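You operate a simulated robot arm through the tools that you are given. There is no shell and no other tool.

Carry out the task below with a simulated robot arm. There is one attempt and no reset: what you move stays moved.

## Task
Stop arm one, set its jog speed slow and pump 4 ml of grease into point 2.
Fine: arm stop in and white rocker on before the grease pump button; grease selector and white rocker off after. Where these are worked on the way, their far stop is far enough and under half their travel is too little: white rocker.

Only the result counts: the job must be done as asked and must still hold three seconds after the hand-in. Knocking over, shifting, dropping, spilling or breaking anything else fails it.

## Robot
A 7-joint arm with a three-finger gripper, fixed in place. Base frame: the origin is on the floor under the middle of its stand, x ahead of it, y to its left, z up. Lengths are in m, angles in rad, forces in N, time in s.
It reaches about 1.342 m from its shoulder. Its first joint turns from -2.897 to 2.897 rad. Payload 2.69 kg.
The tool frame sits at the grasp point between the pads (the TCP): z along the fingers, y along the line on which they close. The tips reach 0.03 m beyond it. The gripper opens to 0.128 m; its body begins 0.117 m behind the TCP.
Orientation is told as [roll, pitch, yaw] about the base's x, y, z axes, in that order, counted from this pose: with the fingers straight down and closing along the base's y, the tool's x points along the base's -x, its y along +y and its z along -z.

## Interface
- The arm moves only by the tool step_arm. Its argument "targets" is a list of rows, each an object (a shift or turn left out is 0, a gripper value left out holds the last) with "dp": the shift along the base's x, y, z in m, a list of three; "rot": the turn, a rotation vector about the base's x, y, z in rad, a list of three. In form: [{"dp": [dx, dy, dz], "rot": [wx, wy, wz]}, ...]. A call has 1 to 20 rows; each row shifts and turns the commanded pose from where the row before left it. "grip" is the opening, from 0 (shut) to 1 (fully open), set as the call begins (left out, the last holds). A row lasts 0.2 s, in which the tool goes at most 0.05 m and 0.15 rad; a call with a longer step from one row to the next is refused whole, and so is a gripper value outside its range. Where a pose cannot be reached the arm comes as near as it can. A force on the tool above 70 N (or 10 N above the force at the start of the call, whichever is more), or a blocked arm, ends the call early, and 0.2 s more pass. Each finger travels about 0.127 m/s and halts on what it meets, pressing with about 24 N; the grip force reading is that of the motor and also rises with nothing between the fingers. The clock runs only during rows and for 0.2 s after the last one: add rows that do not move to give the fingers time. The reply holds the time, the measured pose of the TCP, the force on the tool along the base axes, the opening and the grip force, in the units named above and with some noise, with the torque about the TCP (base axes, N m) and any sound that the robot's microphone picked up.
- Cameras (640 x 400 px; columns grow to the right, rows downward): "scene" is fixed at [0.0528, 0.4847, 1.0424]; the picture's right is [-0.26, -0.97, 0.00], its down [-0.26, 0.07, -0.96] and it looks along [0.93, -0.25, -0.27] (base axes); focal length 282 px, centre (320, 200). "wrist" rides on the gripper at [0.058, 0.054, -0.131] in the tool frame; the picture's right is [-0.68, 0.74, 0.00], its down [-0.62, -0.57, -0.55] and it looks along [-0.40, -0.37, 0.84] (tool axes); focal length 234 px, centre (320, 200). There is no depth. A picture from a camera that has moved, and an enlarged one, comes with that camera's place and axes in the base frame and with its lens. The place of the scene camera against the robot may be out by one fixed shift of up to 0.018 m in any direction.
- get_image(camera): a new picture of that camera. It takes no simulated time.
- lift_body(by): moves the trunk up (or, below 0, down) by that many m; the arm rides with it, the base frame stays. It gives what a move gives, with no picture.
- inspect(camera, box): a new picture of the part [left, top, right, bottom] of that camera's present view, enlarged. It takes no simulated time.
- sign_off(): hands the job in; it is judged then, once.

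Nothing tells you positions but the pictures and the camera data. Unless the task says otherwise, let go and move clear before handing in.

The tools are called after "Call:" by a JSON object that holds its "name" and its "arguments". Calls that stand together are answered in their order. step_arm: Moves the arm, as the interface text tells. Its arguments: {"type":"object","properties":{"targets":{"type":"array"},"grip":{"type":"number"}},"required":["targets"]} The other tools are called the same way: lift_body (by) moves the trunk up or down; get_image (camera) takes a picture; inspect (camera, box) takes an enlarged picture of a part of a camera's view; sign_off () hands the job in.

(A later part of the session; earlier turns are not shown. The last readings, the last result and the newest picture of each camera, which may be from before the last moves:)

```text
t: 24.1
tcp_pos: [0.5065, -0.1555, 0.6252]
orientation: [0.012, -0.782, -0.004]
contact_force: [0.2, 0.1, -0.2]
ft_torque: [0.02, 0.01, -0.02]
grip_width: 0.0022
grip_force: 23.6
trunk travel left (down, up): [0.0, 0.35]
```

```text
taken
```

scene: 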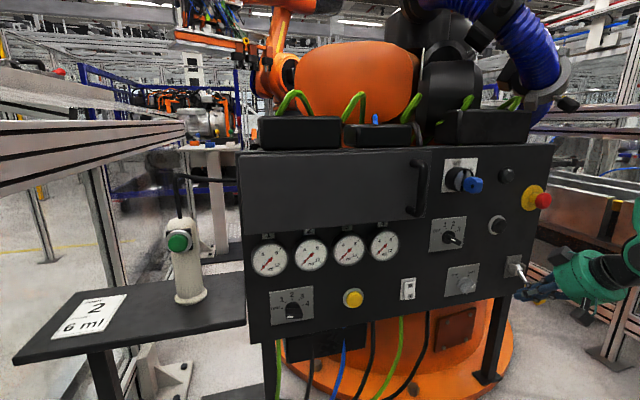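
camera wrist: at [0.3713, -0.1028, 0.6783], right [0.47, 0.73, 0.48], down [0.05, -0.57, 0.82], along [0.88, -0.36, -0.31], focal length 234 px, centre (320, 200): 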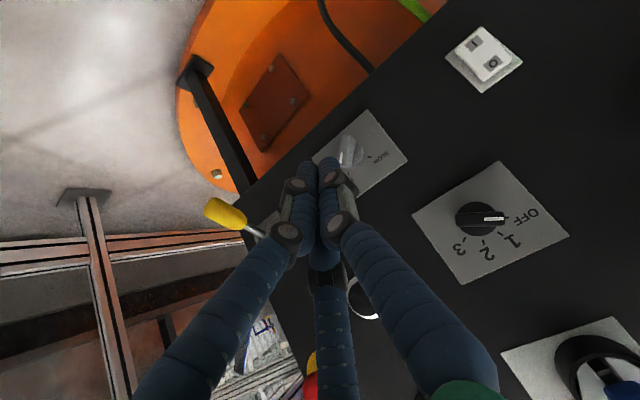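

Call:
{"name": "inspect", "arguments": {"camera": "wrist", "box": [280, 90, 440, 215]}}

Call:
{"name": "inspect", "arguments": {"camera": "wrist", "box": [400, 10, 560, 110]}}

Call:
{"name": "inspect", "arguments": {"camera": "scene", "box": [440, 240, 580, 330]}}

```text
3.20 times, centred on (360, 152) of wrist
camera zoom: at [0.3713, -0.1028, 0.6783], right [0.47, 0.73, 0.48], down [0.05, -0.57, 0.82], along [0.88, -0.36, -0.31], focal length 749 px, centre (192, 352)
```

zoom: 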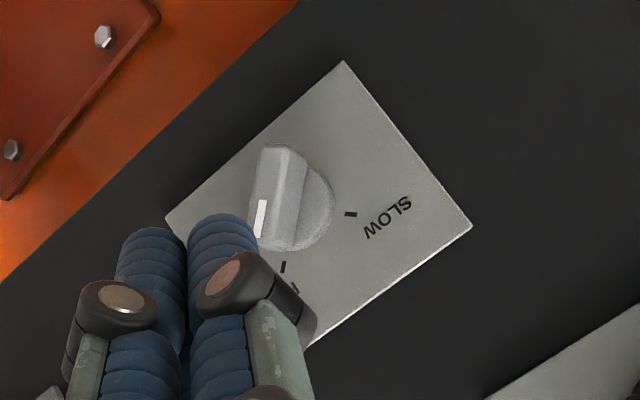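

```text
4.00 times, centred on (480, 60) of wrist
camera zoom: at [0.3713, -0.1028, 0.6783], right [0.47, 0.73, 0.48], down [0.05, -0.57, 0.82], along [0.88, -0.36, -0.31], focal length 937 px, centre (-320, 760)
```

zoom: 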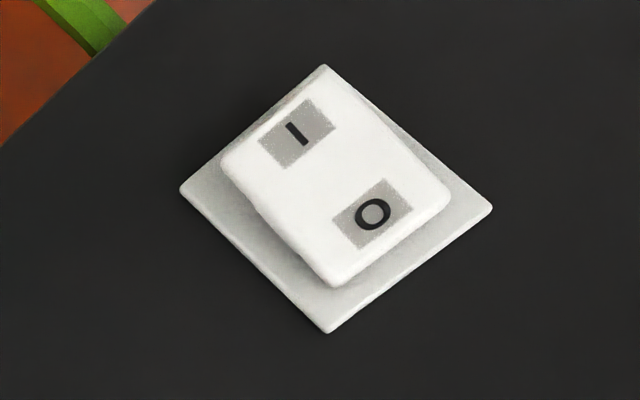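

```text
4.44 times, centred on (510, 285) of scene
camera zoom: at [0.0528, 0.4847, 1.0424], right [-0.26, -0.97, 0.0], down [-0.26, 0.07, -0.96], along [0.93, -0.25, -0.27], focal length 1255 px, centre (-524, -178)
```

zoom: 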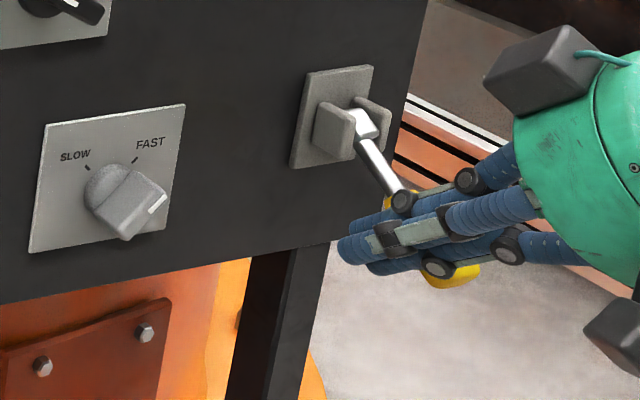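

The jog knob axis comes out at about (y -0.160, z 0.529), with its bar front at x≈0.685 and pointing at FAST. I'll try flattening the tilt to about 25° here, so a fingertip can push the bar's side cleanly.

Call:
{"name": "step_arm", "arguments": {"targets": [{"rot": [0, -0.12, 0]}, {"rot": [0, -0.12, 0]}, {"rot": [0, -0.12, 0]}, {"dp": [0, 0, 0]}]}}

```text
t: 25.1
tcp_pos: [0.5046, -0.1527, 0.6258]
orientation: [0.012, -1.147, -0.006]
contact_force: [-0.9, 0.2, 0.3]
ft_torque: [-0.01, 0.01, -0.01]
grip_width: 0.0021
grip_force: 23.8
trunk travel left (down, up): [0.0, 0.35]
```

That worked. I'll try flattening further.

Call:
{"name": "step_arm", "arguments": {"targets": [{"rot": [0, -0.12, 0]}, {"rot": [0, -0.12, 0]}, {"dp": [0, 0, 0]}]}}

Call:
{"name": "get_image", "arguments": {"camera": "scene"}}

Call:
{"name": "get_image", "arguments": {"camera": "wrist"}}

```text
t: 25.9
tcp_pos: [0.5034, -0.1537, 0.6266]
orientation: [0.024, -1.384, -0.014]
contact_force: [-0.4, 0.4, -0.4]
ft_torque: [-0.01, 0.0, -0.03]
grip_width: 0.0022
grip_force: 23.8
trunk travel left (down, up): [0.0, 0.35]
```

```text
taken
```

scene: 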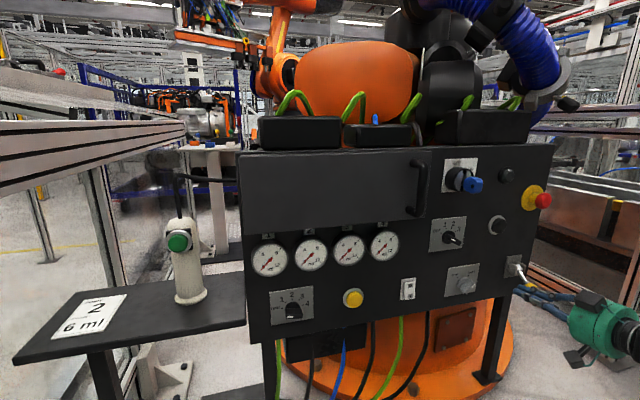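

```text
taken
camera wrist: at [0.3636, -0.101, 0.5937], right [0.12, 0.73, 0.67], down [-0.42, -0.57, 0.7], along [0.9, -0.36, 0.24], focal length 234 px, centre (320, 200)
```

wrist: 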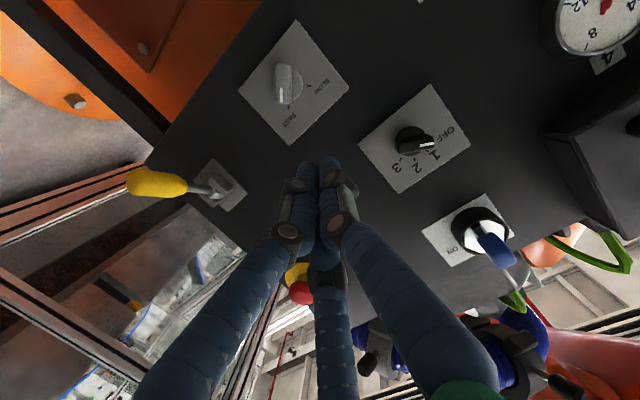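

The arm reaches near-horizontal here after all, and the lever handle is really at about (0.61, -0.36, 0.49), well to the right. I'll level the tool, roll it 45° to match the knob bar, open the fingers and line up with the knob axis.

Call:
{"name": "step_arm", "arguments": {"targets": [{"rot": [0, -0.09, 0]}, {"rot": [0, -0.09, 0]}, {"rot": [0.131, 0, 0]}, {"rot": [0.131, 0, 0]}, {"rot": [0.131, 0, 0]}, {"rot": [0.131, 0, 0]}, {"rot": [0.131, 0, 0]}, {"rot": [0.13, 0, 0]}, {"dp": [0, -0.003, -0.05]}, {"dp": [0, -0.003, -0.0476]}, {"dp": [0, 0, 0]}], "grip": 0.6}}

Call:
{"name": "get_image", "arguments": {"camera": "wrist"}}

Call:
{"name": "get_image", "arguments": {"camera": "scene"}}

```text
t: 28.3
tcp_pos: [0.5054, -0.1596, 0.5243]
orientation: [1.574, -0.783, -1.564]
contact_force: [-0.4, 0.4, 0.4]
ft_torque: [-0.02, 0.04, -0.02]
grip_width: 0.0768
grip_force: 0.1
trunk travel left (down, up): [0.0, 0.35]
```

```text
taken
camera wrist: at [0.3718, -0.0815, 0.5229], right [0.0, 0.04, 1.0], down [-0.54, -0.84, 0.03], along [0.84, -0.54, 0.02], focal length 234 px, centre (320, 200)
```

wrist: 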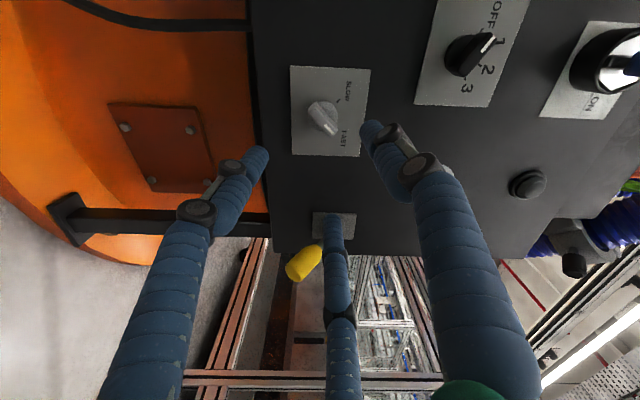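

```text
taken
```

scene: 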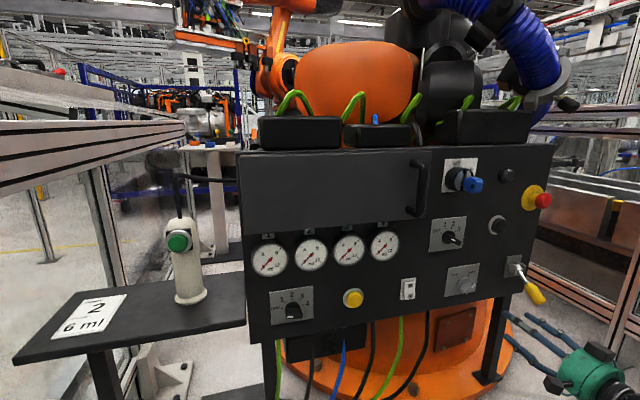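

Call:
{"name": "inspect", "arguments": {"camera": "wrist", "box": [260, 50, 420, 180]}}

Call:
{"name": "inspect", "arguments": {"camera": "scene", "box": [440, 250, 600, 360]}}

```text
3.08 times, centred on (340, 115) of wrist
camera zoom: at [0.3718, -0.0815, 0.5229], right [0.0, 0.04, 1.0], down [-0.54, -0.84, 0.03], along [0.84, -0.54, 0.02], focal length 720 px, centre (258, 462)
```

zoom: 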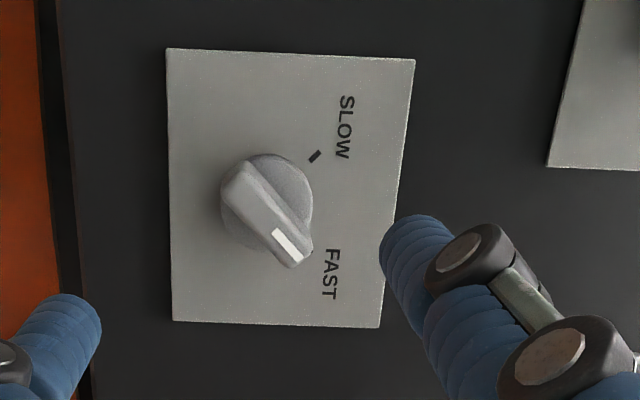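

```text
3.64 times, centred on (520, 305) of scene
camera zoom: at [0.0528, 0.4847, 1.0424], right [-0.26, -0.97, 0.0], down [-0.26, 0.07, -0.96], along [0.93, -0.25, -0.27], focal length 1027 px, centre (-407, -182)
```

zoom: 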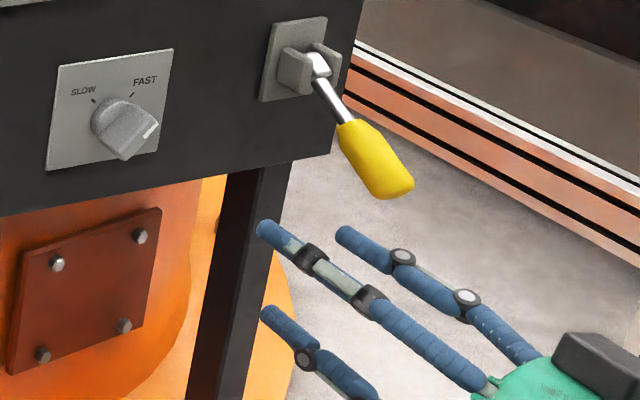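

The view confirms the knob axis at y≈-0.159, z≈0.530, and the tips reach about 0.043 beyond the TCP when open. I'll move in until the fingers are just in front of the bar, then check.

Call:
{"name": "step_arm", "arguments": {"targets": [{"dp": [0.03, 0, 0.005]}, {"dp": [0.05, 0, 0]}, {"dp": [0.04, 0, 0]}, {"dp": [0, 0, 0]}]}}

Call:
{"name": "get_image", "arguments": {"camera": "wrist"}}

Call:
{"name": "inspect", "arguments": {"camera": "scene", "box": [430, 230, 590, 330]}}

```text
t: 29.3
tcp_pos: [0.6248, -0.1605, 0.5329]
orientation: [1.576, -0.783, -1.563]
contact_force: [-0.4, 0.8, 0.7]
ft_torque: [0.03, 0.01, 0.01]
grip_width: 0.0771
grip_force: 0.1
trunk travel left (down, up): [0.0, 0.35]
```

```text
taken
camera wrist: at [0.4921, -0.0811, 0.5301], right [0.0, 0.04, 1.0], down [-0.54, -0.84, 0.03], along [0.84, -0.54, 0.02], focal length 234 px, centre (320, 200)
```

wrist: 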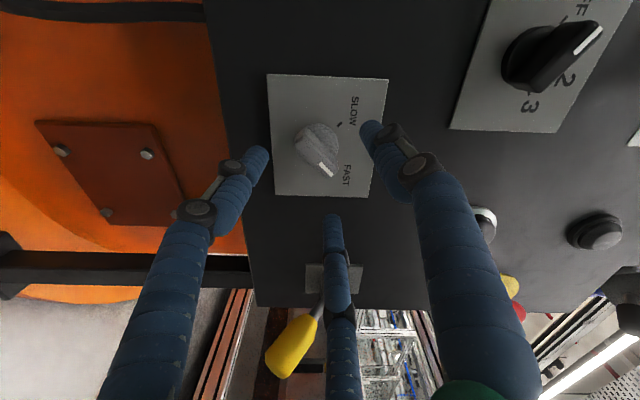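

```text
4.00 times, centred on (510, 280) of scene
camera zoom: at [0.0528, 0.4847, 1.0424], right [-0.26, -0.97, 0.0], down [-0.26, 0.07, -0.96], along [0.93, -0.25, -0.27], focal length 1129 px, centre (-440, -120)
```

zoom: 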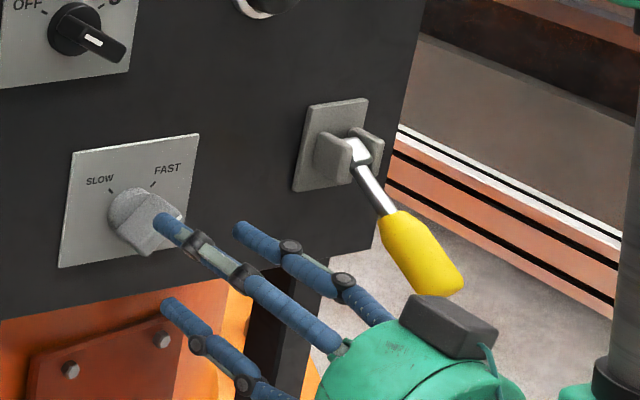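

Call:
{"name": "inspect", "arguments": {"camera": "wrist", "box": [250, 70, 410, 230]}}

```text
2.50 times, centred on (330, 150) of wrist
camera zoom: at [0.4921, -0.0811, 0.5301], right [0.0, 0.04, 1.0], down [-0.54, -0.84, 0.03], along [0.84, -0.54, 0.02], focal length 585 px, centre (295, 325)
```

zoom: 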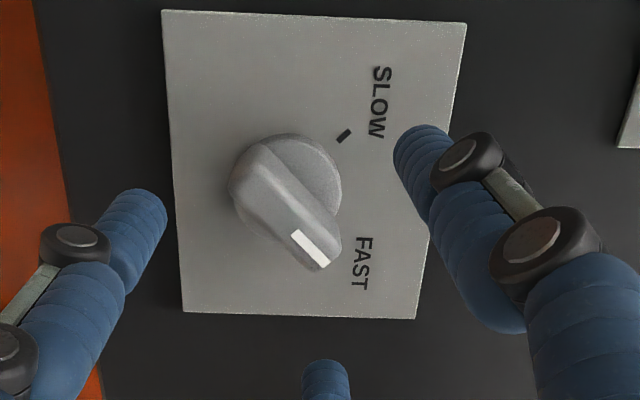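

The knob sits 2–3 mm off the tool axis, which I'll correct. Then I'll move in so the fingers surround the bar, and close on it.

Call:
{"name": "step_arm", "arguments": {"targets": [{"dp": [0.015, 0.0015, -0.003]}, {"dp": [0.015, 0, 0]}, {"dp": [0.008, 0, 0]}, {"dp": [0, 0, 0]}]}}

Call:
{"name": "get_image", "arguments": {"camera": "wrist"}}

Call:
{"name": "inspect", "arguments": {"camera": "scene", "box": [430, 230, 590, 330]}}

```text
t: 30.3
tcp_pos: [0.662, -0.1569, 0.5301]
orientation: [1.575, -0.783, -1.564]
contact_force: [0.1, 0.3, -0.9]
ft_torque: [-0.01, -0.01, -0.02]
grip_width: 0.077
grip_force: 0.1
trunk travel left (down, up): [0.0, 0.35]
```

```text
taken
camera wrist: at [0.5298, -0.0791, 0.5276], right [0.0, 0.04, 1.0], down [-0.54, -0.84, 0.03], along [0.84, -0.54, 0.02], focal length 234 px, centre (320, 200)
```

wrist: 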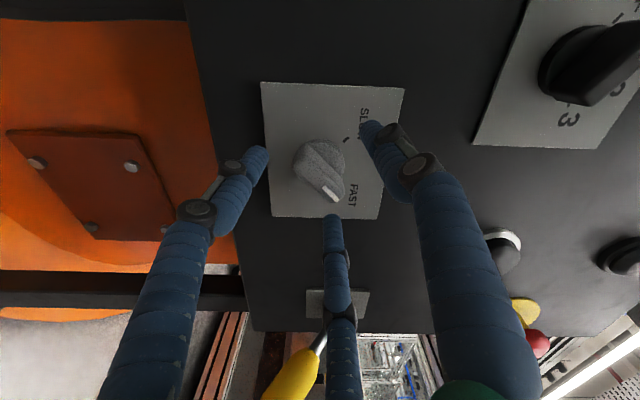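

```text
4.00 times, centred on (510, 280) of scene
camera zoom: at [0.0528, 0.4847, 1.0424], right [-0.26, -0.97, 0.0], down [-0.26, 0.07, -0.96], along [0.93, -0.25, -0.27], focal length 1129 px, centre (-440, -120)
```

zoom: 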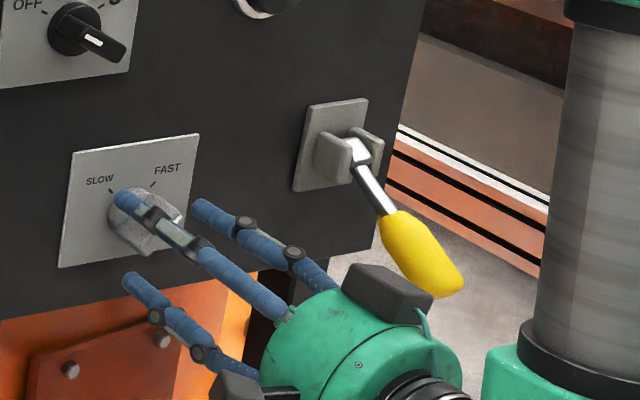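

The fingers surround the bar without contact. I'll go 4 mm deeper and close on it.

Call:
{"name": "step_arm", "arguments": {"targets": [{"dp": [0.004, -0.001, 0]}, {"dp": [0, 0, 0]}]}}

Call:
{"name": "step_arm", "arguments": {"targets": [{"dp": [0, 0, 0]}, {"dp": [0, 0, 0]}, {"dp": [0, 0, 0]}, {"dp": [0, 0, 0]}], "grip": 0.1}}

Call:
{"name": "get_image", "arguments": {"camera": "wrist"}}

Call:
{"name": "inspect", "arguments": {"camera": "scene", "box": [430, 230, 590, 330]}}

```text
t: 30.9
tcp_pos: [0.6652, -0.1582, 0.5297]
orientation: [1.573, -0.783, -1.56]
contact_force: [-0.3, 0.3, -0.3]
ft_torque: [0.0, 0.02, 0.0]
grip_width: 0.077
grip_force: 0.0
trunk travel left (down, up): [0.0, 0.35]
```

```text
t: 31.9
tcp_pos: [0.6633, -0.1613, 0.5262]
orientation: [1.558, -0.782, -1.562]
contact_force: [6.0, -24.0, -29.6]
ft_torque: [-0.12, 0.44, -0.82]
grip_width: 0.0286
grip_force: 11.9
trunk travel left (down, up): [0.0, 0.35]
stopped in row 4: the force on the tool passed its limit at 72 N (the readings are from after the stop); the commanded pose is now the measured one
```

```text
taken
camera wrist: at [0.5326, -0.0832, 0.5248], right [0.01, 0.04, 1.0], down [-0.55, -0.84, 0.04], along [0.84, -0.55, 0.01], focal length 234 px, centre (320, 200)
```

wrist: 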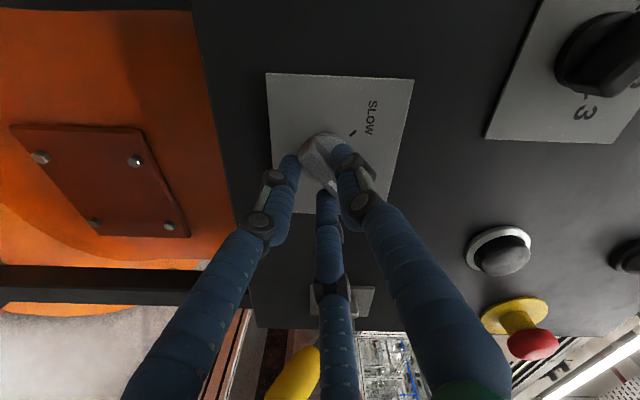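

```text
4.00 times, centred on (510, 280) of scene
camera zoom: at [0.0528, 0.4847, 1.0424], right [-0.26, -0.97, 0.0], down [-0.26, 0.07, -0.96], along [0.93, -0.25, -0.27], focal length 1129 px, centre (-440, -120)
```

zoom: 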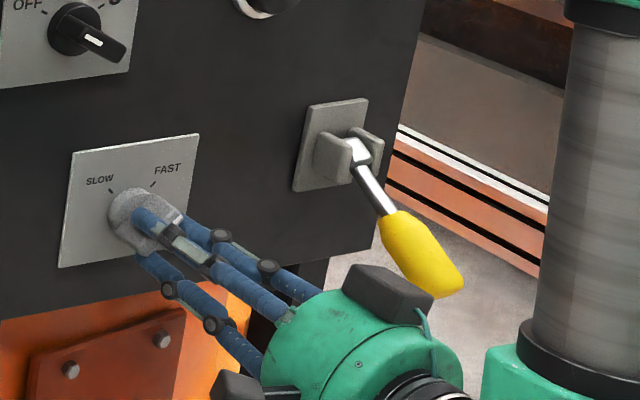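

The fingers have the bar, but the pair side pushed the hand a few mm down-right, which is the expected balanced position. I'll loosen slightly to relieve the force, then turn the first part toward SLOW.

Call:
{"name": "step_arm", "arguments": {"targets": [{"dp": [0, 0, 0]}, {"dp": [0, 0, 0]}], "grip": 0.24}}

```text
t: 32.5
tcp_pos: [0.6639, -0.1613, 0.5273]
orientation: [1.565, -0.781, -1.564]
contact_force: [-6.9, -26.8, -19.4]
ft_torque: [-0.19, 0.58, -0.8]
grip_width: 0.037
grip_force: 4.8
trunk travel left (down, up): [0.0, 0.35]
```

Call:
{"name": "step_arm", "arguments": {"targets": [{"dp": [0, -0.0015, -0.0015]}, {"dp": [0, 0, 0]}], "grip": 0.28}}

Call:
{"name": "inspect", "arguments": {"camera": "wrist", "box": [240, 60, 440, 260]}}

```text
t: 33.1
tcp_pos: [0.6657, -0.1609, 0.5283]
orientation: [1.57, -0.784, -1.564]
contact_force: [0.6, -1.4, -6.9]
ft_torque: [-0.02, 0.16, -0.04]
grip_width: 0.0391
grip_force: 1.9
trunk travel left (down, up): [0.0, 0.35]
```

```text
2.00 times, centred on (340, 160) of wrist
camera zoom: at [0.5335, -0.0828, 0.5259], right [0.0, 0.04, 1.0], down [-0.54, -0.84, 0.03], along [0.84, -0.54, 0.02], focal length 468 px, centre (280, 280)
```

zoom: 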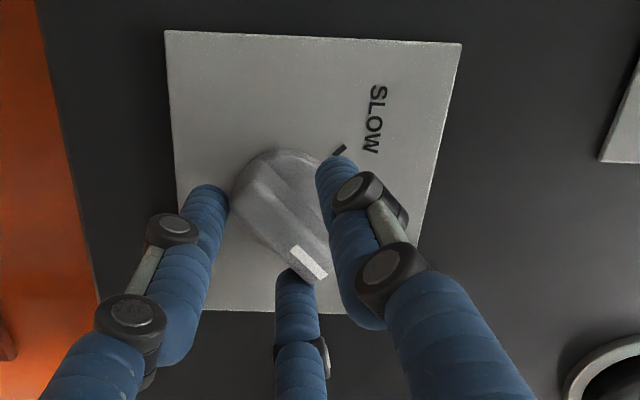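

Force is low now and all three fingers cage the bar. I'll start turning counter-clockwise, toward SLOW, about the knob axis.

Call:
{"name": "step_arm", "arguments": {"targets": [{"dp": [0, -0.0002, 0.0003], "rot": [-0.12, 0, 0]}, {"dp": [0, -0.0002, 0.0003], "rot": [-0.12, 0, 0]}, {"dp": [0, -0.0002, 0.0003], "rot": [-0.12, 0, 0]}, {"dp": [0, -0.0001, 0.0003], "rot": [-0.12, 0, 0]}, {"dp": [0, -0.0001, 0.0003], "rot": [-0.12, 0, 0]}, {"dp": [0, 0, 0.0003], "rot": [-0.12, 0, 0]}, {"dp": [0, 0, 0]}]}}

Call:
{"name": "get_image", "arguments": {"camera": "wrist"}}

```text
t: 34.7
tcp_pos: [0.6655, -0.1623, 0.5264]
orientation: [1.495, -1.504, -1.492]
contact_force: [0.2, -3.2, -0.5]
ft_torque: [-0.01, -0.06, -0.11]
grip_width: 0.0365
grip_force: 0.5
trunk travel left (down, up): [0.0, 0.35]
```

```text
taken
camera wrist: at [0.5329, -0.1055, 0.4753], right [0.0, 0.69, 0.72], down [-0.54, -0.61, 0.58], along [0.84, -0.4, 0.37], focal length 234 px, centre (320, 200)
```

wrist: 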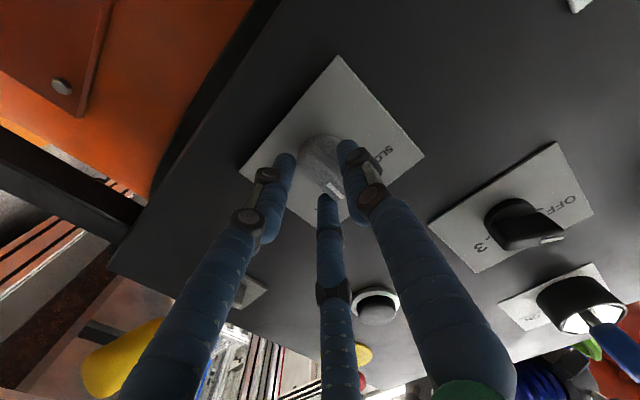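

The knob is turning with the hand. I'll continue to the SLOW mark.

Call:
{"name": "step_arm", "arguments": {"targets": [{"dp": [0, 0, 0.0003], "rot": [-0.12, 0, 0]}, {"dp": [0, 0, 0.0003], "rot": [-0.12, 0, 0]}, {"dp": [0, 0.0001, 0.0003], "rot": [-0.12, 0, 0]}, {"dp": [0, 0.0001, 0.0003], "rot": [-0.12, 0, 0]}, {"dp": [0, 0.0002, 0.0003], "rot": [-0.12, 0, 0]}, {"dp": [0, 0.0002, 0.0003], "rot": [-0.12, 0, 0]}, {"dp": [0, 0.0002, 0.0003], "rot": [-0.12, 0, 0]}, {"dp": [0, 0, 0]}]}}

Call:
{"name": "get_image", "arguments": {"camera": "wrist"}}

Call:
{"name": "inspect", "arguments": {"camera": "scene", "box": [430, 230, 590, 330]}}

```text
t: 36.5
tcp_pos: [0.6643, -0.1628, 0.5312]
orientation: [-1.567, -0.797, 1.564]
contact_force: [-1.8, -10.9, 9.2]
ft_torque: [0.0, -0.24, -0.38]
grip_width: 0.0385
grip_force: 2.0
trunk travel left (down, up): [0.0, 0.35]
```

```text
taken
camera wrist: at [0.5321, -0.1646, 0.4527], right [0.0, 1.0, -0.03], down [-0.55, 0.03, 0.84], along [0.84, 0.01, 0.54], focal length 234 px, centre (320, 200)
```

wrist: 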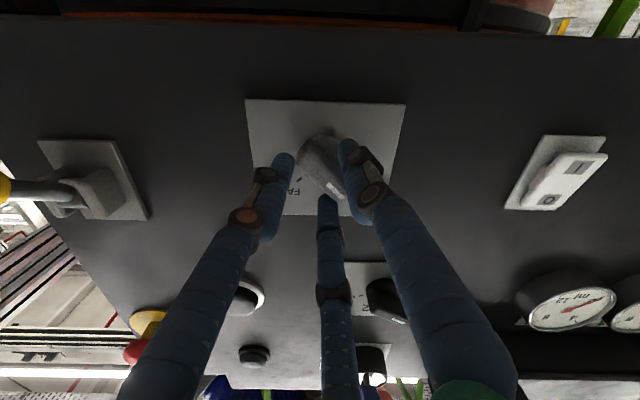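

```text
4.00 times, centred on (510, 280) of scene
camera zoom: at [0.0528, 0.4847, 1.0424], right [-0.26, -0.97, 0.0], down [-0.26, 0.07, -0.96], along [0.93, -0.25, -0.27], focal length 1129 px, centre (-440, -120)
```

zoom: 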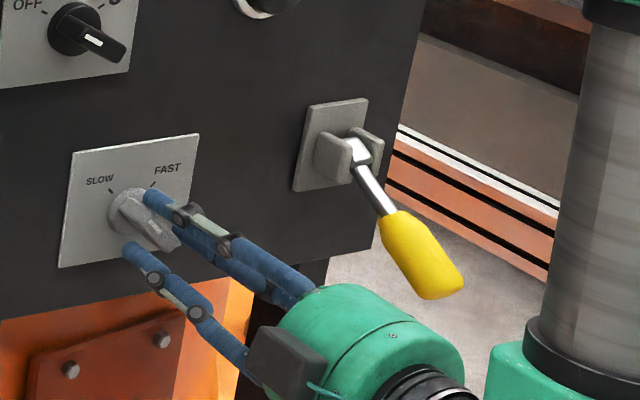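

The bar now leans toward SLOW. I'll open the fingers, back off and check where the pointer sits.

Call:
{"name": "step_arm", "arguments": {"targets": [{"dp": [0, 0.003, -0.002]}, {"dp": [0, 0, 0]}, {"dp": [0, 0, 0]}, {"dp": [-0.03, 0, 0]}, {"dp": [-0.04, 0, 0]}, {"dp": [0, 0, 0]}], "grip": 0.6}}

Call:
{"name": "inspect", "arguments": {"camera": "wrist", "box": [220, 60, 420, 220]}}

Call:
{"name": "inspect", "arguments": {"camera": "scene", "box": [430, 230, 590, 330]}}

```text
t: 37.9
tcp_pos: [0.5961, -0.1607, 0.5281]
orientation: [-1.565, -0.797, 1.562]
contact_force: [0.6, 0.4, -0.5]
ft_torque: [-0.01, -0.01, -0.02]
grip_width: 0.0766
grip_force: 0.0
trunk travel left (down, up): [0.0, 0.35]
```

```text
2.50 times, centred on (320, 140) of wrist
camera zoom: at [0.4639, -0.1628, 0.4502], right [0.0, 1.0, -0.03], down [-0.54, 0.03, 0.84], along [0.84, 0.01, 0.54], focal length 585 px, centre (320, 350)
```

zoom: 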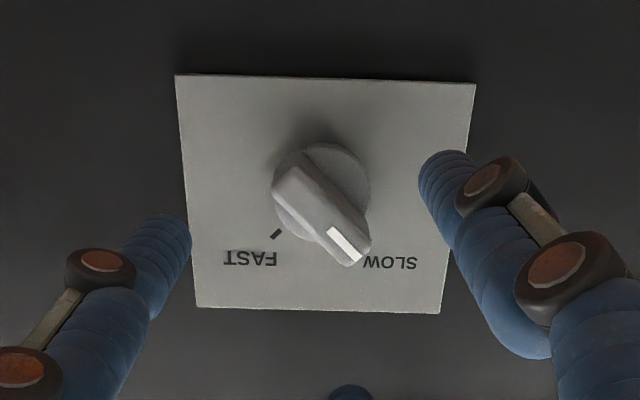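

```text
4.00 times, centred on (510, 280) of scene
camera zoom: at [0.0528, 0.4847, 1.0424], right [-0.26, -0.97, 0.0], down [-0.26, 0.07, -0.96], along [0.93, -0.25, -0.27], focal length 1129 px, centre (-440, -120)
```

zoom: 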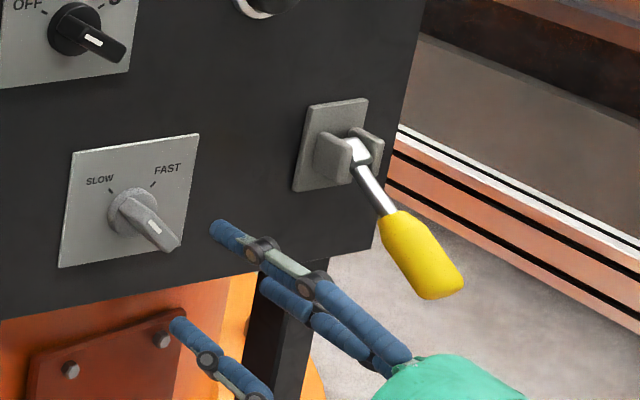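

The pointer now aims at SLOW. I'll zoom in to check whether it's fully on the mark.

Call:
{"name": "inspect", "arguments": {"camera": "wrist", "box": [270, 90, 370, 180]}}

Call:
{"name": "inspect", "arguments": {"camera": "scene", "box": [440, 255, 500, 300]}}

```text
4.44 times, centred on (320, 135) of wrist
camera zoom: at [0.4639, -0.1628, 0.4502], right [0.0, 1.0, -0.03], down [-0.54, 0.03, 0.84], along [0.84, 0.01, 0.54], focal length 1041 px, centre (320, 489)
```

zoom: 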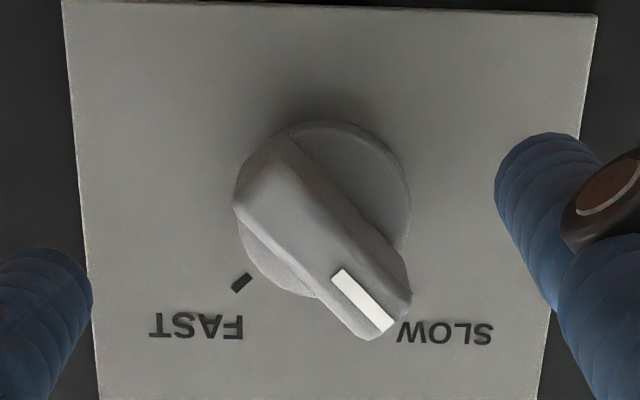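

```text
8.89 times, centred on (470, 278) of scene
camera zoom: at [0.0528, 0.4847, 1.0424], right [-0.26, -0.97, 0.0], down [-0.26, 0.07, -0.96], along [0.93, -0.25, -0.27], focal length 2510 px, centre (-1013, -489)
```

zoom: 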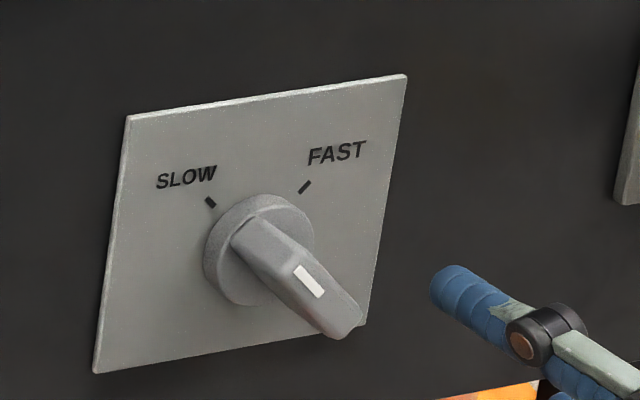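

The pointer is at about 41° against the mark's 45°, so it may be slightly short. I'll re-grip and turn a little further to be sure it reaches the stop.

Call:
{"name": "step_arm", "arguments": {"targets": [{"dp": [0.04, 0, 0.002]}, {"dp": [0.03, 0, 0.001]}, {"dp": [0, 0, 0]}]}}

Call:
{"name": "step_arm", "arguments": {"targets": [{"dp": [0, 0, 0]}, {"dp": [0, 0, 0]}, {"dp": [0, 0, 0]}, {"dp": [0, 0, 0]}], "grip": 0.29}}

Call:
{"name": "step_arm", "arguments": {"targets": [{"dp": [0, 0.0002, 0.0003], "rot": [-0.08, 0, 0]}, {"dp": [0, 0.0002, 0.0003], "rot": [-0.08, 0, 0]}, {"dp": [0, 0, 0]}]}}

```text
t: 38.7
tcp_pos: [0.6672, -0.1622, 0.5322]
orientation: [-1.564, -0.797, 1.563]
contact_force: [-0.4, 0.1, 0.4]
ft_torque: [0.02, 0.01, -0.02]
grip_width: 0.0767
grip_force: 0.2
trunk travel left (down, up): [0.0, 0.35]
```

```text
t: 39.7
tcp_pos: [0.6675, -0.1629, 0.5321]
orientation: [-1.563, -0.798, 1.563]
contact_force: [0.9, -2.9, 1.8]
ft_torque: [0.0, -0.08, -0.05]
grip_width: 0.0378
grip_force: 0.5
trunk travel left (down, up): [0.0, 0.35]
```

```text
t: 40.5
tcp_pos: [0.6664, -0.1611, 0.5331]
orientation: [-1.568, -0.637, 1.566]
contact_force: [5.4, -14.6, 12.3]
ft_torque: [0.45, -0.36, -0.44]
grip_width: 0.041
grip_force: 2.5
trunk travel left (down, up): [0.0, 0.35]
```

Torque has built up to 0.45 N·m, so the knob is at its stop. I'll release, back off and check again.

Call:
{"name": "step_arm", "arguments": {"targets": [{"dp": [0, 0.001, -0.001], "rot": [0.05, 0, 0]}, {"dp": [0, 0, 0]}, {"dp": [0, 0, 0]}, {"dp": [-0.03, 0, 0]}, {"dp": [-0.04, 0, 0]}, {"dp": [-0.04, 0, 0]}, {"dp": [0, 0, 0]}], "grip": 0.6}}

Call:
{"name": "inspect", "arguments": {"camera": "wrist", "box": [270, 90, 370, 180]}}

Call:
{"name": "inspect", "arguments": {"camera": "scene", "box": [440, 255, 500, 300]}}

Call:
{"name": "get_image", "arguments": {"camera": "wrist"}}

```text
t: 42.1
tcp_pos: [0.5558, -0.1573, 0.5312]
orientation: [-1.564, -0.689, 1.564]
contact_force: [0.4, 0.5, -0.5]
ft_torque: [-0.04, -0.03, -0.01]
grip_width: 0.0766
grip_force: 0.0
trunk travel left (down, up): [0.0, 0.35]
```

```text
4.44 times, centred on (320, 135) of wrist
camera zoom: at [0.4247, -0.1673, 0.4537], right [0.0, 0.99, -0.14], down [-0.54, 0.12, 0.83], along [0.84, 0.07, 0.54], focal length 1041 px, centre (320, 489)
```

zoom: 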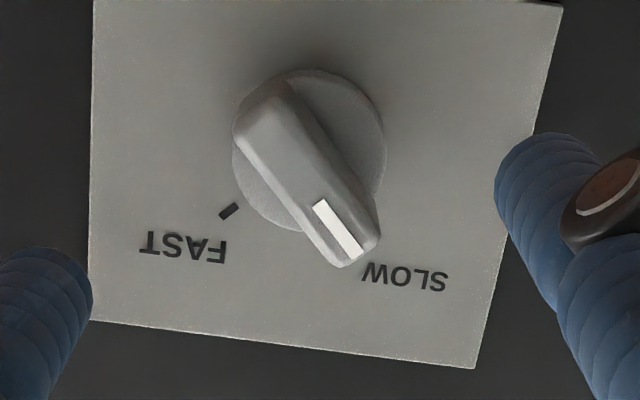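

```text
8.89 times, centred on (470, 278) of scene
camera zoom: at [0.0528, 0.4847, 1.0424], right [-0.26, -0.97, 0.0], down [-0.26, 0.07, -0.96], along [0.93, -0.25, -0.27], focal length 2510 px, centre (-1013, -489)
```

zoom: 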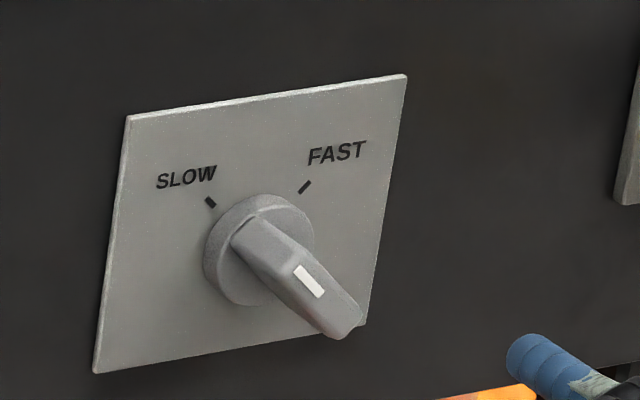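

```text
taken
camera wrist: at [0.4247, -0.1673, 0.4537], right [0.0, 0.99, -0.14], down [-0.54, 0.12, 0.83], along [0.84, 0.07, 0.54], focal length 234 px, centre (320, 200)
```

wrist: 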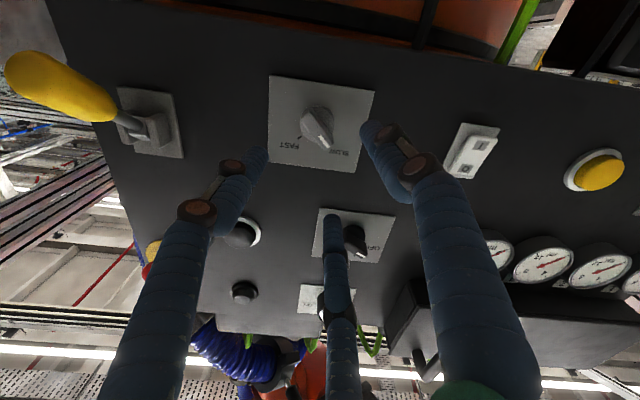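

The knob looks the same as before the extra turn, so it was already at its stop: SLOW is set. Next is the white rocker at about (0.70, 0.04, 0.54), where I need to see which half is proud now.

Call:
{"name": "inspect", "arguments": {"camera": "wrist", "box": [420, 100, 540, 200]}}

Call:
{"name": "inspect", "arguments": {"camera": "scene", "box": [390, 270, 430, 305]}}

```text
4.00 times, centred on (480, 150) of wrist
camera zoom: at [0.4247, -0.1673, 0.4537], right [0.0, 0.99, -0.14], down [-0.54, 0.12, 0.83], along [0.84, 0.07, 0.54], focal length 937 px, centre (-320, 400)
```

zoom: 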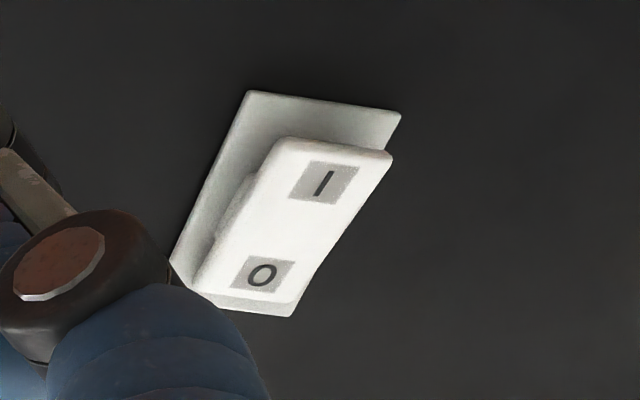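

```text
11.43 times, centred on (410, 288) of scene
camera zoom: at [0.0528, 0.4847, 1.0424], right [-0.26, -0.97, 0.0], down [-0.26, 0.07, -0.96], along [0.93, -0.25, -0.27], focal length 3226 px, centre (-709, -800)
```

zoom: 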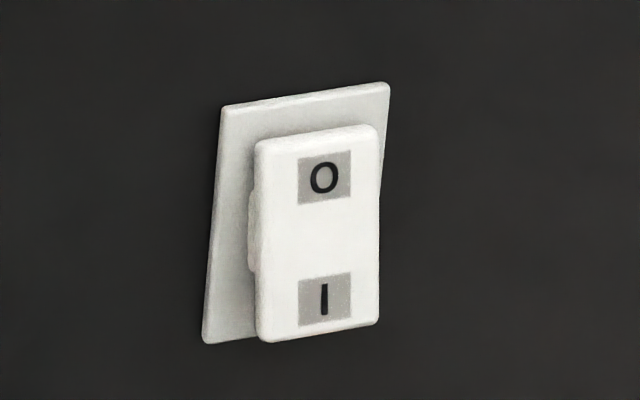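

The lower "I" half stands proud and the "O" half is in, so the rocker is off. I'll level the roll, close the fingers and line up on the I half.

Call:
{"name": "step_arm", "arguments": {"targets": [{"dp": [0, 0.033, 0], "rot": [0.14, 0, 0]}, {"dp": [0, 0.033, 0], "rot": [0.14, 0, 0]}, {"dp": [0, 0.033, -0.002], "rot": [0.14, 0, 0]}, {"dp": [0, 0.033, -0.002], "rot": [0.14, 0, 0]}, {"dp": [0, 0.033, -0.002], "rot": [0.14, 0, 0]}, {"dp": [0, 0.033, -0.003], "rot": [0.14, 0, 0]}, {"dp": [0, 0, 0]}], "grip": 0}}

Call:
{"name": "get_image", "arguments": {"camera": "wrist"}}

Call:
{"name": "get_image", "arguments": {"camera": "scene"}}

```text
t: 43.7
tcp_pos: [0.553, 0.0412, 0.5245]
orientation: [-1.434, -1.529, 1.438]
contact_force: [0.4, -0.1, -0.2]
ft_torque: [-0.01, 0.03, 0.06]
grip_width: 0.0023
grip_force: 24.0
trunk travel left (down, up): [0.0, 0.35]
```

```text
taken
camera wrist: at [0.4214, 0.0932, 0.4653], right [0.0, 0.76, 0.65], down [-0.54, -0.54, 0.64], along [0.84, -0.35, 0.41], focal length 234 px, centre (320, 200)
```

wrist: 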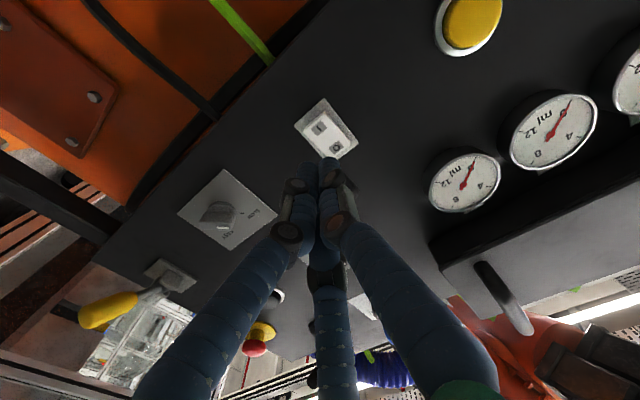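

```text
taken
```

scene: 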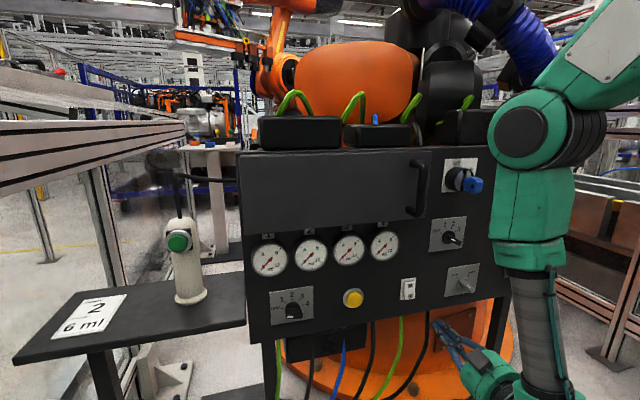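

The cluster is aligned with the "I" half at about (y 0.041, z 0.523). I'll advance to just before contact and then press in small steps.

Call:
{"name": "step_arm", "arguments": {"targets": [{"dp": [0.045, 0, -0.003]}, {"dp": [0.045, 0, 0]}, {"dp": [0.01, 0, 0]}, {"dp": [0.005, 0, 0]}, {"dp": [0, 0, 0]}]}}

Call:
{"name": "inspect", "arguments": {"camera": "wrist", "box": [260, 90, 420, 220]}}

Call:
{"name": "inspect", "arguments": {"camera": "scene", "box": [370, 250, 470, 330]}}

```text
t: 44.9
tcp_pos: [0.6614, 0.0392, 0.5194]
orientation: [-1.441, -1.527, 1.444]
contact_force: [-0.5, 0.0, 0.5]
ft_torque: [0.0, 0.02, -0.02]
grip_width: 0.0024
grip_force: 24.4
trunk travel left (down, up): [0.0, 0.35]
```

```text
3.08 times, centred on (340, 155) of wrist
camera zoom: at [0.5291, 0.0905, 0.4612], right [0.0, 0.76, 0.64], down [-0.54, -0.54, 0.64], along [0.84, -0.35, 0.41], focal length 720 px, centre (258, 338)
```

zoom: 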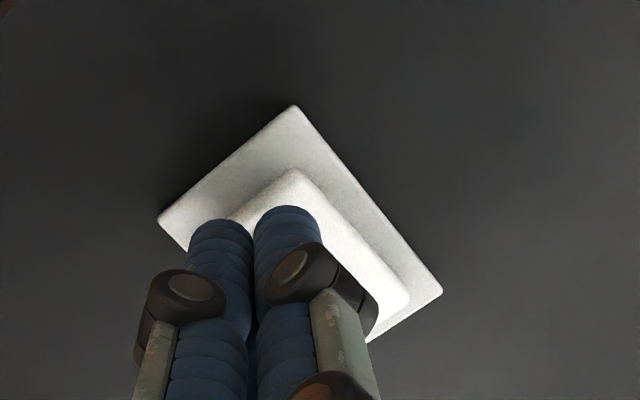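

```text
5.00 times, centred on (420, 290) of scene
camera zoom: at [0.0528, 0.4847, 1.0424], right [-0.26, -0.97, 0.0], down [-0.26, 0.07, -0.96], along [0.93, -0.25, -0.27], focal length 1412 px, centre (-180, -250)
```

zoom: 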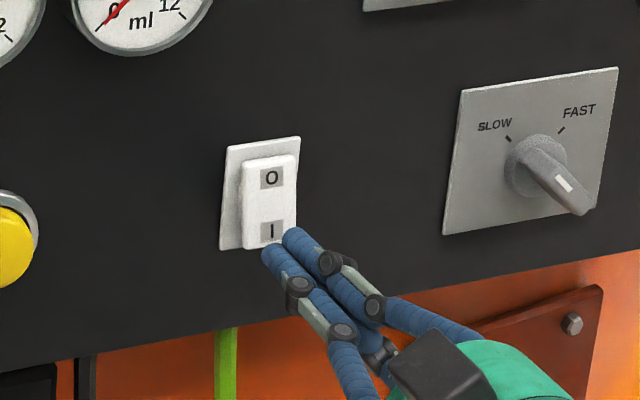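

The tips are right at the I half. I'll press in small steps.

Call:
{"name": "step_arm", "arguments": {"targets": [{"dp": [0.004, 0.001, 0.001]}, {"dp": [0.004, 0, 0]}, {"dp": [0.003, 0, 0]}, {"dp": [0, 0, 0]}]}}

Call:
{"name": "inspect", "arguments": {"camera": "scene", "box": [370, 250, 470, 330]}}

```text
t: 45.9
tcp_pos: [0.6713, 0.0392, 0.5212]
orientation: [-1.451, -1.527, 1.454]
contact_force: [0.0, 0.1, -0.1]
ft_torque: [-0.01, 0.01, -0.01]
grip_width: 0.0021
grip_force: 24.2
trunk travel left (down, up): [0.0, 0.35]
```

```text
5.00 times, centred on (420, 290) of scene
camera zoom: at [0.0528, 0.4847, 1.0424], right [-0.26, -0.97, 0.0], down [-0.26, 0.07, -0.96], along [0.93, -0.25, -0.27], focal length 1412 px, centre (-180, -250)
```

zoom: 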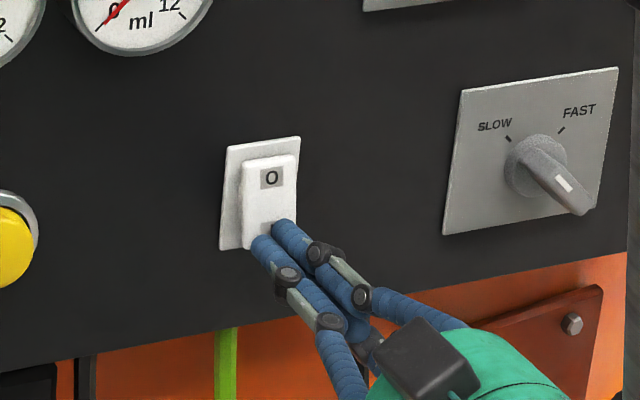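

Call:
{"name": "step_arm", "arguments": {"targets": [{"dp": [0.004, 0, 0]}, {"dp": [0.004, 0, 0]}, {"dp": [0.003, 0, 0]}]}}

Call:
{"name": "inspect", "arguments": {"camera": "scene", "box": [370, 250, 470, 330]}}

```text
t: 46.7
tcp_pos: [0.6783, 0.0407, 0.5185]
orientation: [-1.338, -1.524, 1.342]
contact_force: [-35.4, 6.2, 2.9]
ft_torque: [-0.06, -0.66, 0.03]
grip_width: 0.0022
grip_force: 24.0
trunk travel left (down, up): [0.0, 0.35]
```

```text
5.00 times, centred on (420, 290) of scene
camera zoom: at [0.0528, 0.4847, 1.0424], right [-0.26, -0.97, 0.0], down [-0.26, 0.07, -0.96], along [0.93, -0.25, -0.27], focal length 1412 px, centre (-180, -250)
```

zoom: 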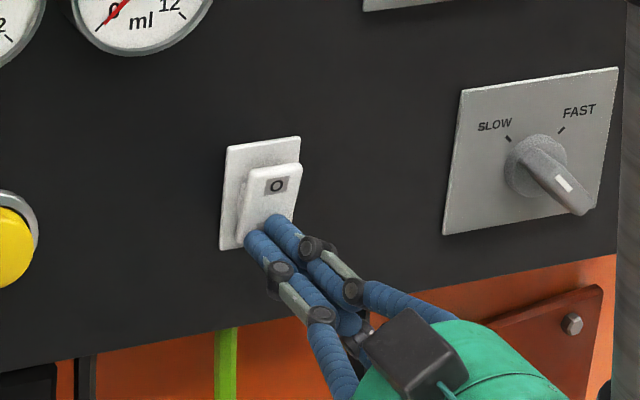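

The rocker has flipped, with the O end now proud and 35 N at the stop. I'll back away and check that it stays on.

Call:
{"name": "step_arm", "arguments": {"targets": [{"dp": [-0.03, 0, 0]}, {"dp": [-0.05, 0, 0]}, {"dp": [-0.05, 0, 0]}, {"dp": [0, 0, 0]}]}}

Call:
{"name": "inspect", "arguments": {"camera": "scene", "box": [390, 270, 430, 305]}}

Call:
{"name": "inspect", "arguments": {"camera": "wrist", "box": [260, 70, 420, 200]}}

```text
t: 47.7
tcp_pos: [0.555, 0.0381, 0.5159]
orientation: [-1.453, -1.528, 1.456]
contact_force: [0.1, -0.2, -0.8]
ft_torque: [-0.02, 0.0, -0.01]
grip_width: 0.0021
grip_force: 24.0
trunk travel left (down, up): [0.0, 0.35]
```

```text
11.43 times, centred on (410, 288) of scene
camera zoom: at [0.0528, 0.4847, 1.0424], right [-0.26, -0.97, 0.0], down [-0.26, 0.07, -0.96], along [0.93, -0.25, -0.27], focal length 3226 px, centre (-709, -800)
```

zoom: 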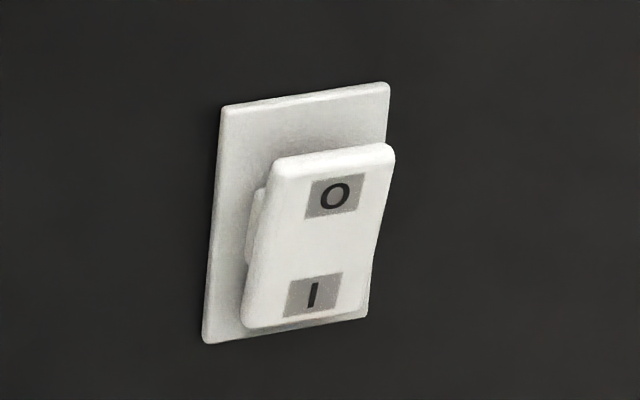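

```text
3.08 times, centred on (340, 135) of wrist
camera zoom: at [0.4228, 0.089, 0.4573], right [0.0, 0.76, 0.64], down [-0.54, -0.54, 0.64], along [0.84, -0.35, 0.42], focal length 720 px, centre (258, 400)
```

zoom: 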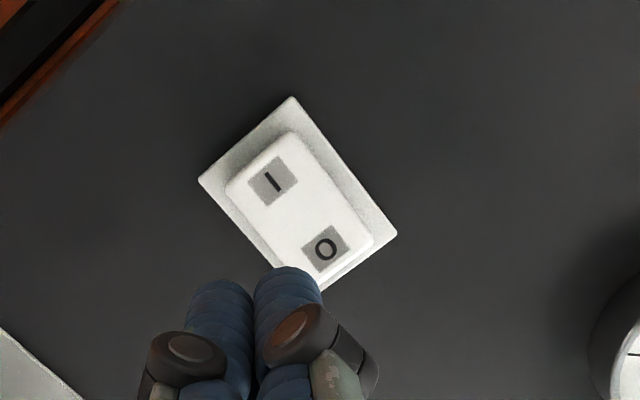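

The rocker holds at I. Next is the grease selector, whose axis I put at about (y 0.401, z 0.540), with OFF 80° to the left of straight up and "2" straight up. Before working there I'll check how close the side table and pendant are.

Call:
{"name": "inspect", "arguments": {"camera": "scene", "box": [0, 220, 320, 400]}}

Call:
{"name": "step_arm", "arguments": {"targets": [{"dp": [-0.04, 0.02, 0.03], "rot": [-0.14, 0, 0]}, {"dp": [-0.04, 0.02, 0.03], "rot": [-0.14, 0, 0]}, {"dp": [0, 0.04, 0.03], "rot": [-0.14, 0, 0]}, {"dp": [0, 0.04, 0.02], "rot": [-0.14, 0, 0]}, {"dp": [0, 0.04, 0], "rot": [-0.14, 0, 0]}, {"dp": [0, 0.04, 0], "rot": [-0.14, 0, 0]}, {"dp": [0, 0.04, 0], "rot": [-0.14, 0, 0]}, {"dp": [0, 0.04, 0], "rot": [-0.14, 0, 0]}, {"dp": [0, 0, 0], "rot": [-0.14, 0, 0]}, {"dp": [0, 0, 0]}]}}

Call:
{"name": "get_image", "arguments": {"camera": "wrist"}}

Call:
{"name": "get_image", "arguments": {"camera": "scene"}}

```text
2.00 times, centred on (160, 310) of scene
camera zoom: at [0.0528, 0.4847, 1.0424], right [-0.26, -0.97, 0.0], down [-0.26, 0.07, -0.96], along [0.93, -0.25, -0.27], focal length 565 px, centre (640, -20)
```

zoom: 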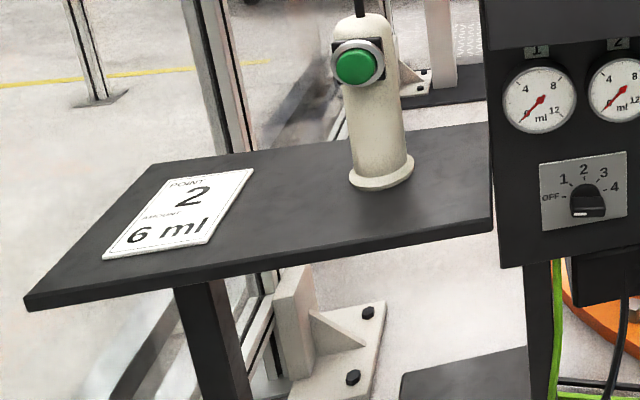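

```text
refused: row 1 steps farther than a row can; nothing moved
```

```text
taken
camera wrist: at [0.4228, 0.089, 0.4573], right [0.0, 0.76, 0.64], down [-0.54, -0.54, 0.64], along [0.84, -0.35, 0.42], focal length 234 px, centre (320, 200)
```

wrist: 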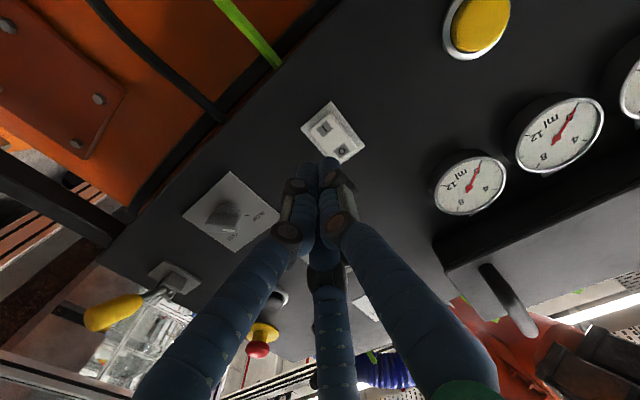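

```text
taken
```

scene: 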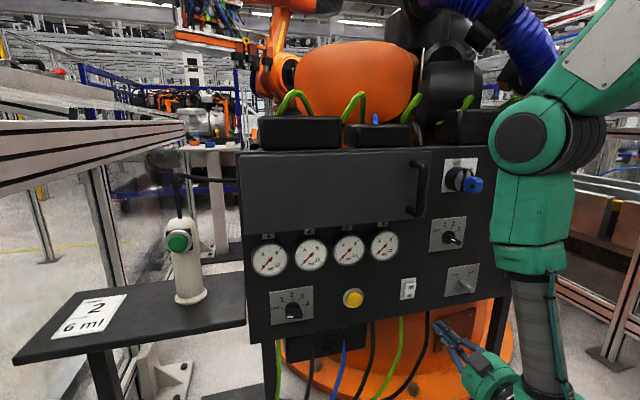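

The table starts at x≈0.70 and y≈0.51, behind the panel plane, so it won't obstruct the hand. The last move was refused for a long step; I'll redo it with shorter rows, rolling to match the selector bar and opening the fingers.

Call:
{"name": "step_arm", "arguments": {"targets": [{"dp": [-0.025, 0.036, 0.0024], "rot": [-0.1354, 0, 0]}, {"dp": [-0.025, 0.036, 0.0024], "rot": [-0.1354, 0, 0]}, {"dp": [0, 0.036, 0.0024], "rot": [-0.1354, 0, 0]}, {"dp": [0, 0.036, 0.0024], "rot": [-0.1354, 0, 0]}, {"dp": [0, 0.036, 0.0024], "rot": [-0.1354, 0, 0]}, {"dp": [0, 0.036, 0.0024], "rot": [-0.1354, 0, 0]}, {"dp": [0, 0.036, 0.0024], "rot": [-0.1354, 0, 0]}, {"dp": [0, 0.036, 0.0024], "rot": [-0.1354, 0, 0]}, {"dp": [0, 0.036, 0.0024], "rot": [-0.1354, 0, 0]}, {"dp": [0, 0.038, 0.0024], "rot": [-0.1354, 0, 0]}, {"dp": [0, 0, 0]}], "grip": 0.6}}

Call:
{"name": "get_image", "arguments": {"camera": "wrist"}}

Call:
{"name": "get_image", "arguments": {"camera": "scene"}}

```text
t: 50.1
tcp_pos: [0.5037, 0.4017, 0.5456]
orientation: [-1.568, -0.173, 1.564]
contact_force: [0.3, -0.9, 0.4]
ft_torque: [0.0, 0.01, 0.0]
grip_width: 0.0767
grip_force: 0.0
trunk travel left (down, up): [0.0, 0.35]
```

```text
taken
camera wrist: at [0.3721, 0.3541, 0.4833], right [0.0, 0.79, -0.61], down [-0.54, 0.51, 0.66], along [0.84, 0.33, 0.43], focal length 234 px, centre (320, 200)
```

wrist: 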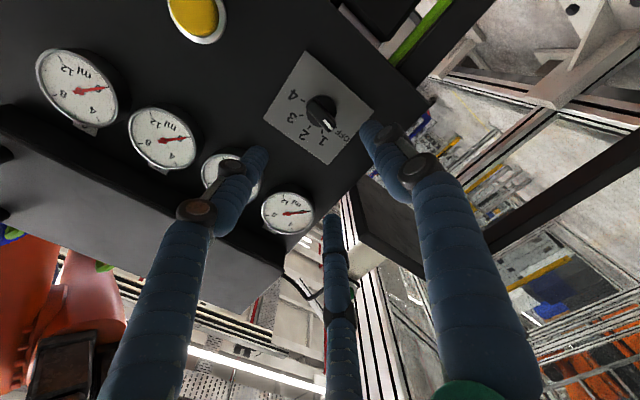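

```text
taken
```

scene: 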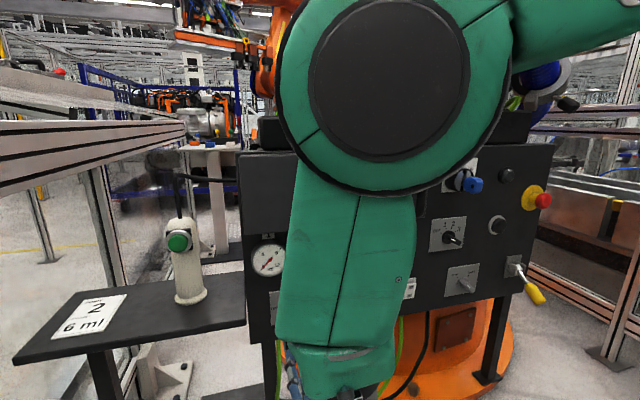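

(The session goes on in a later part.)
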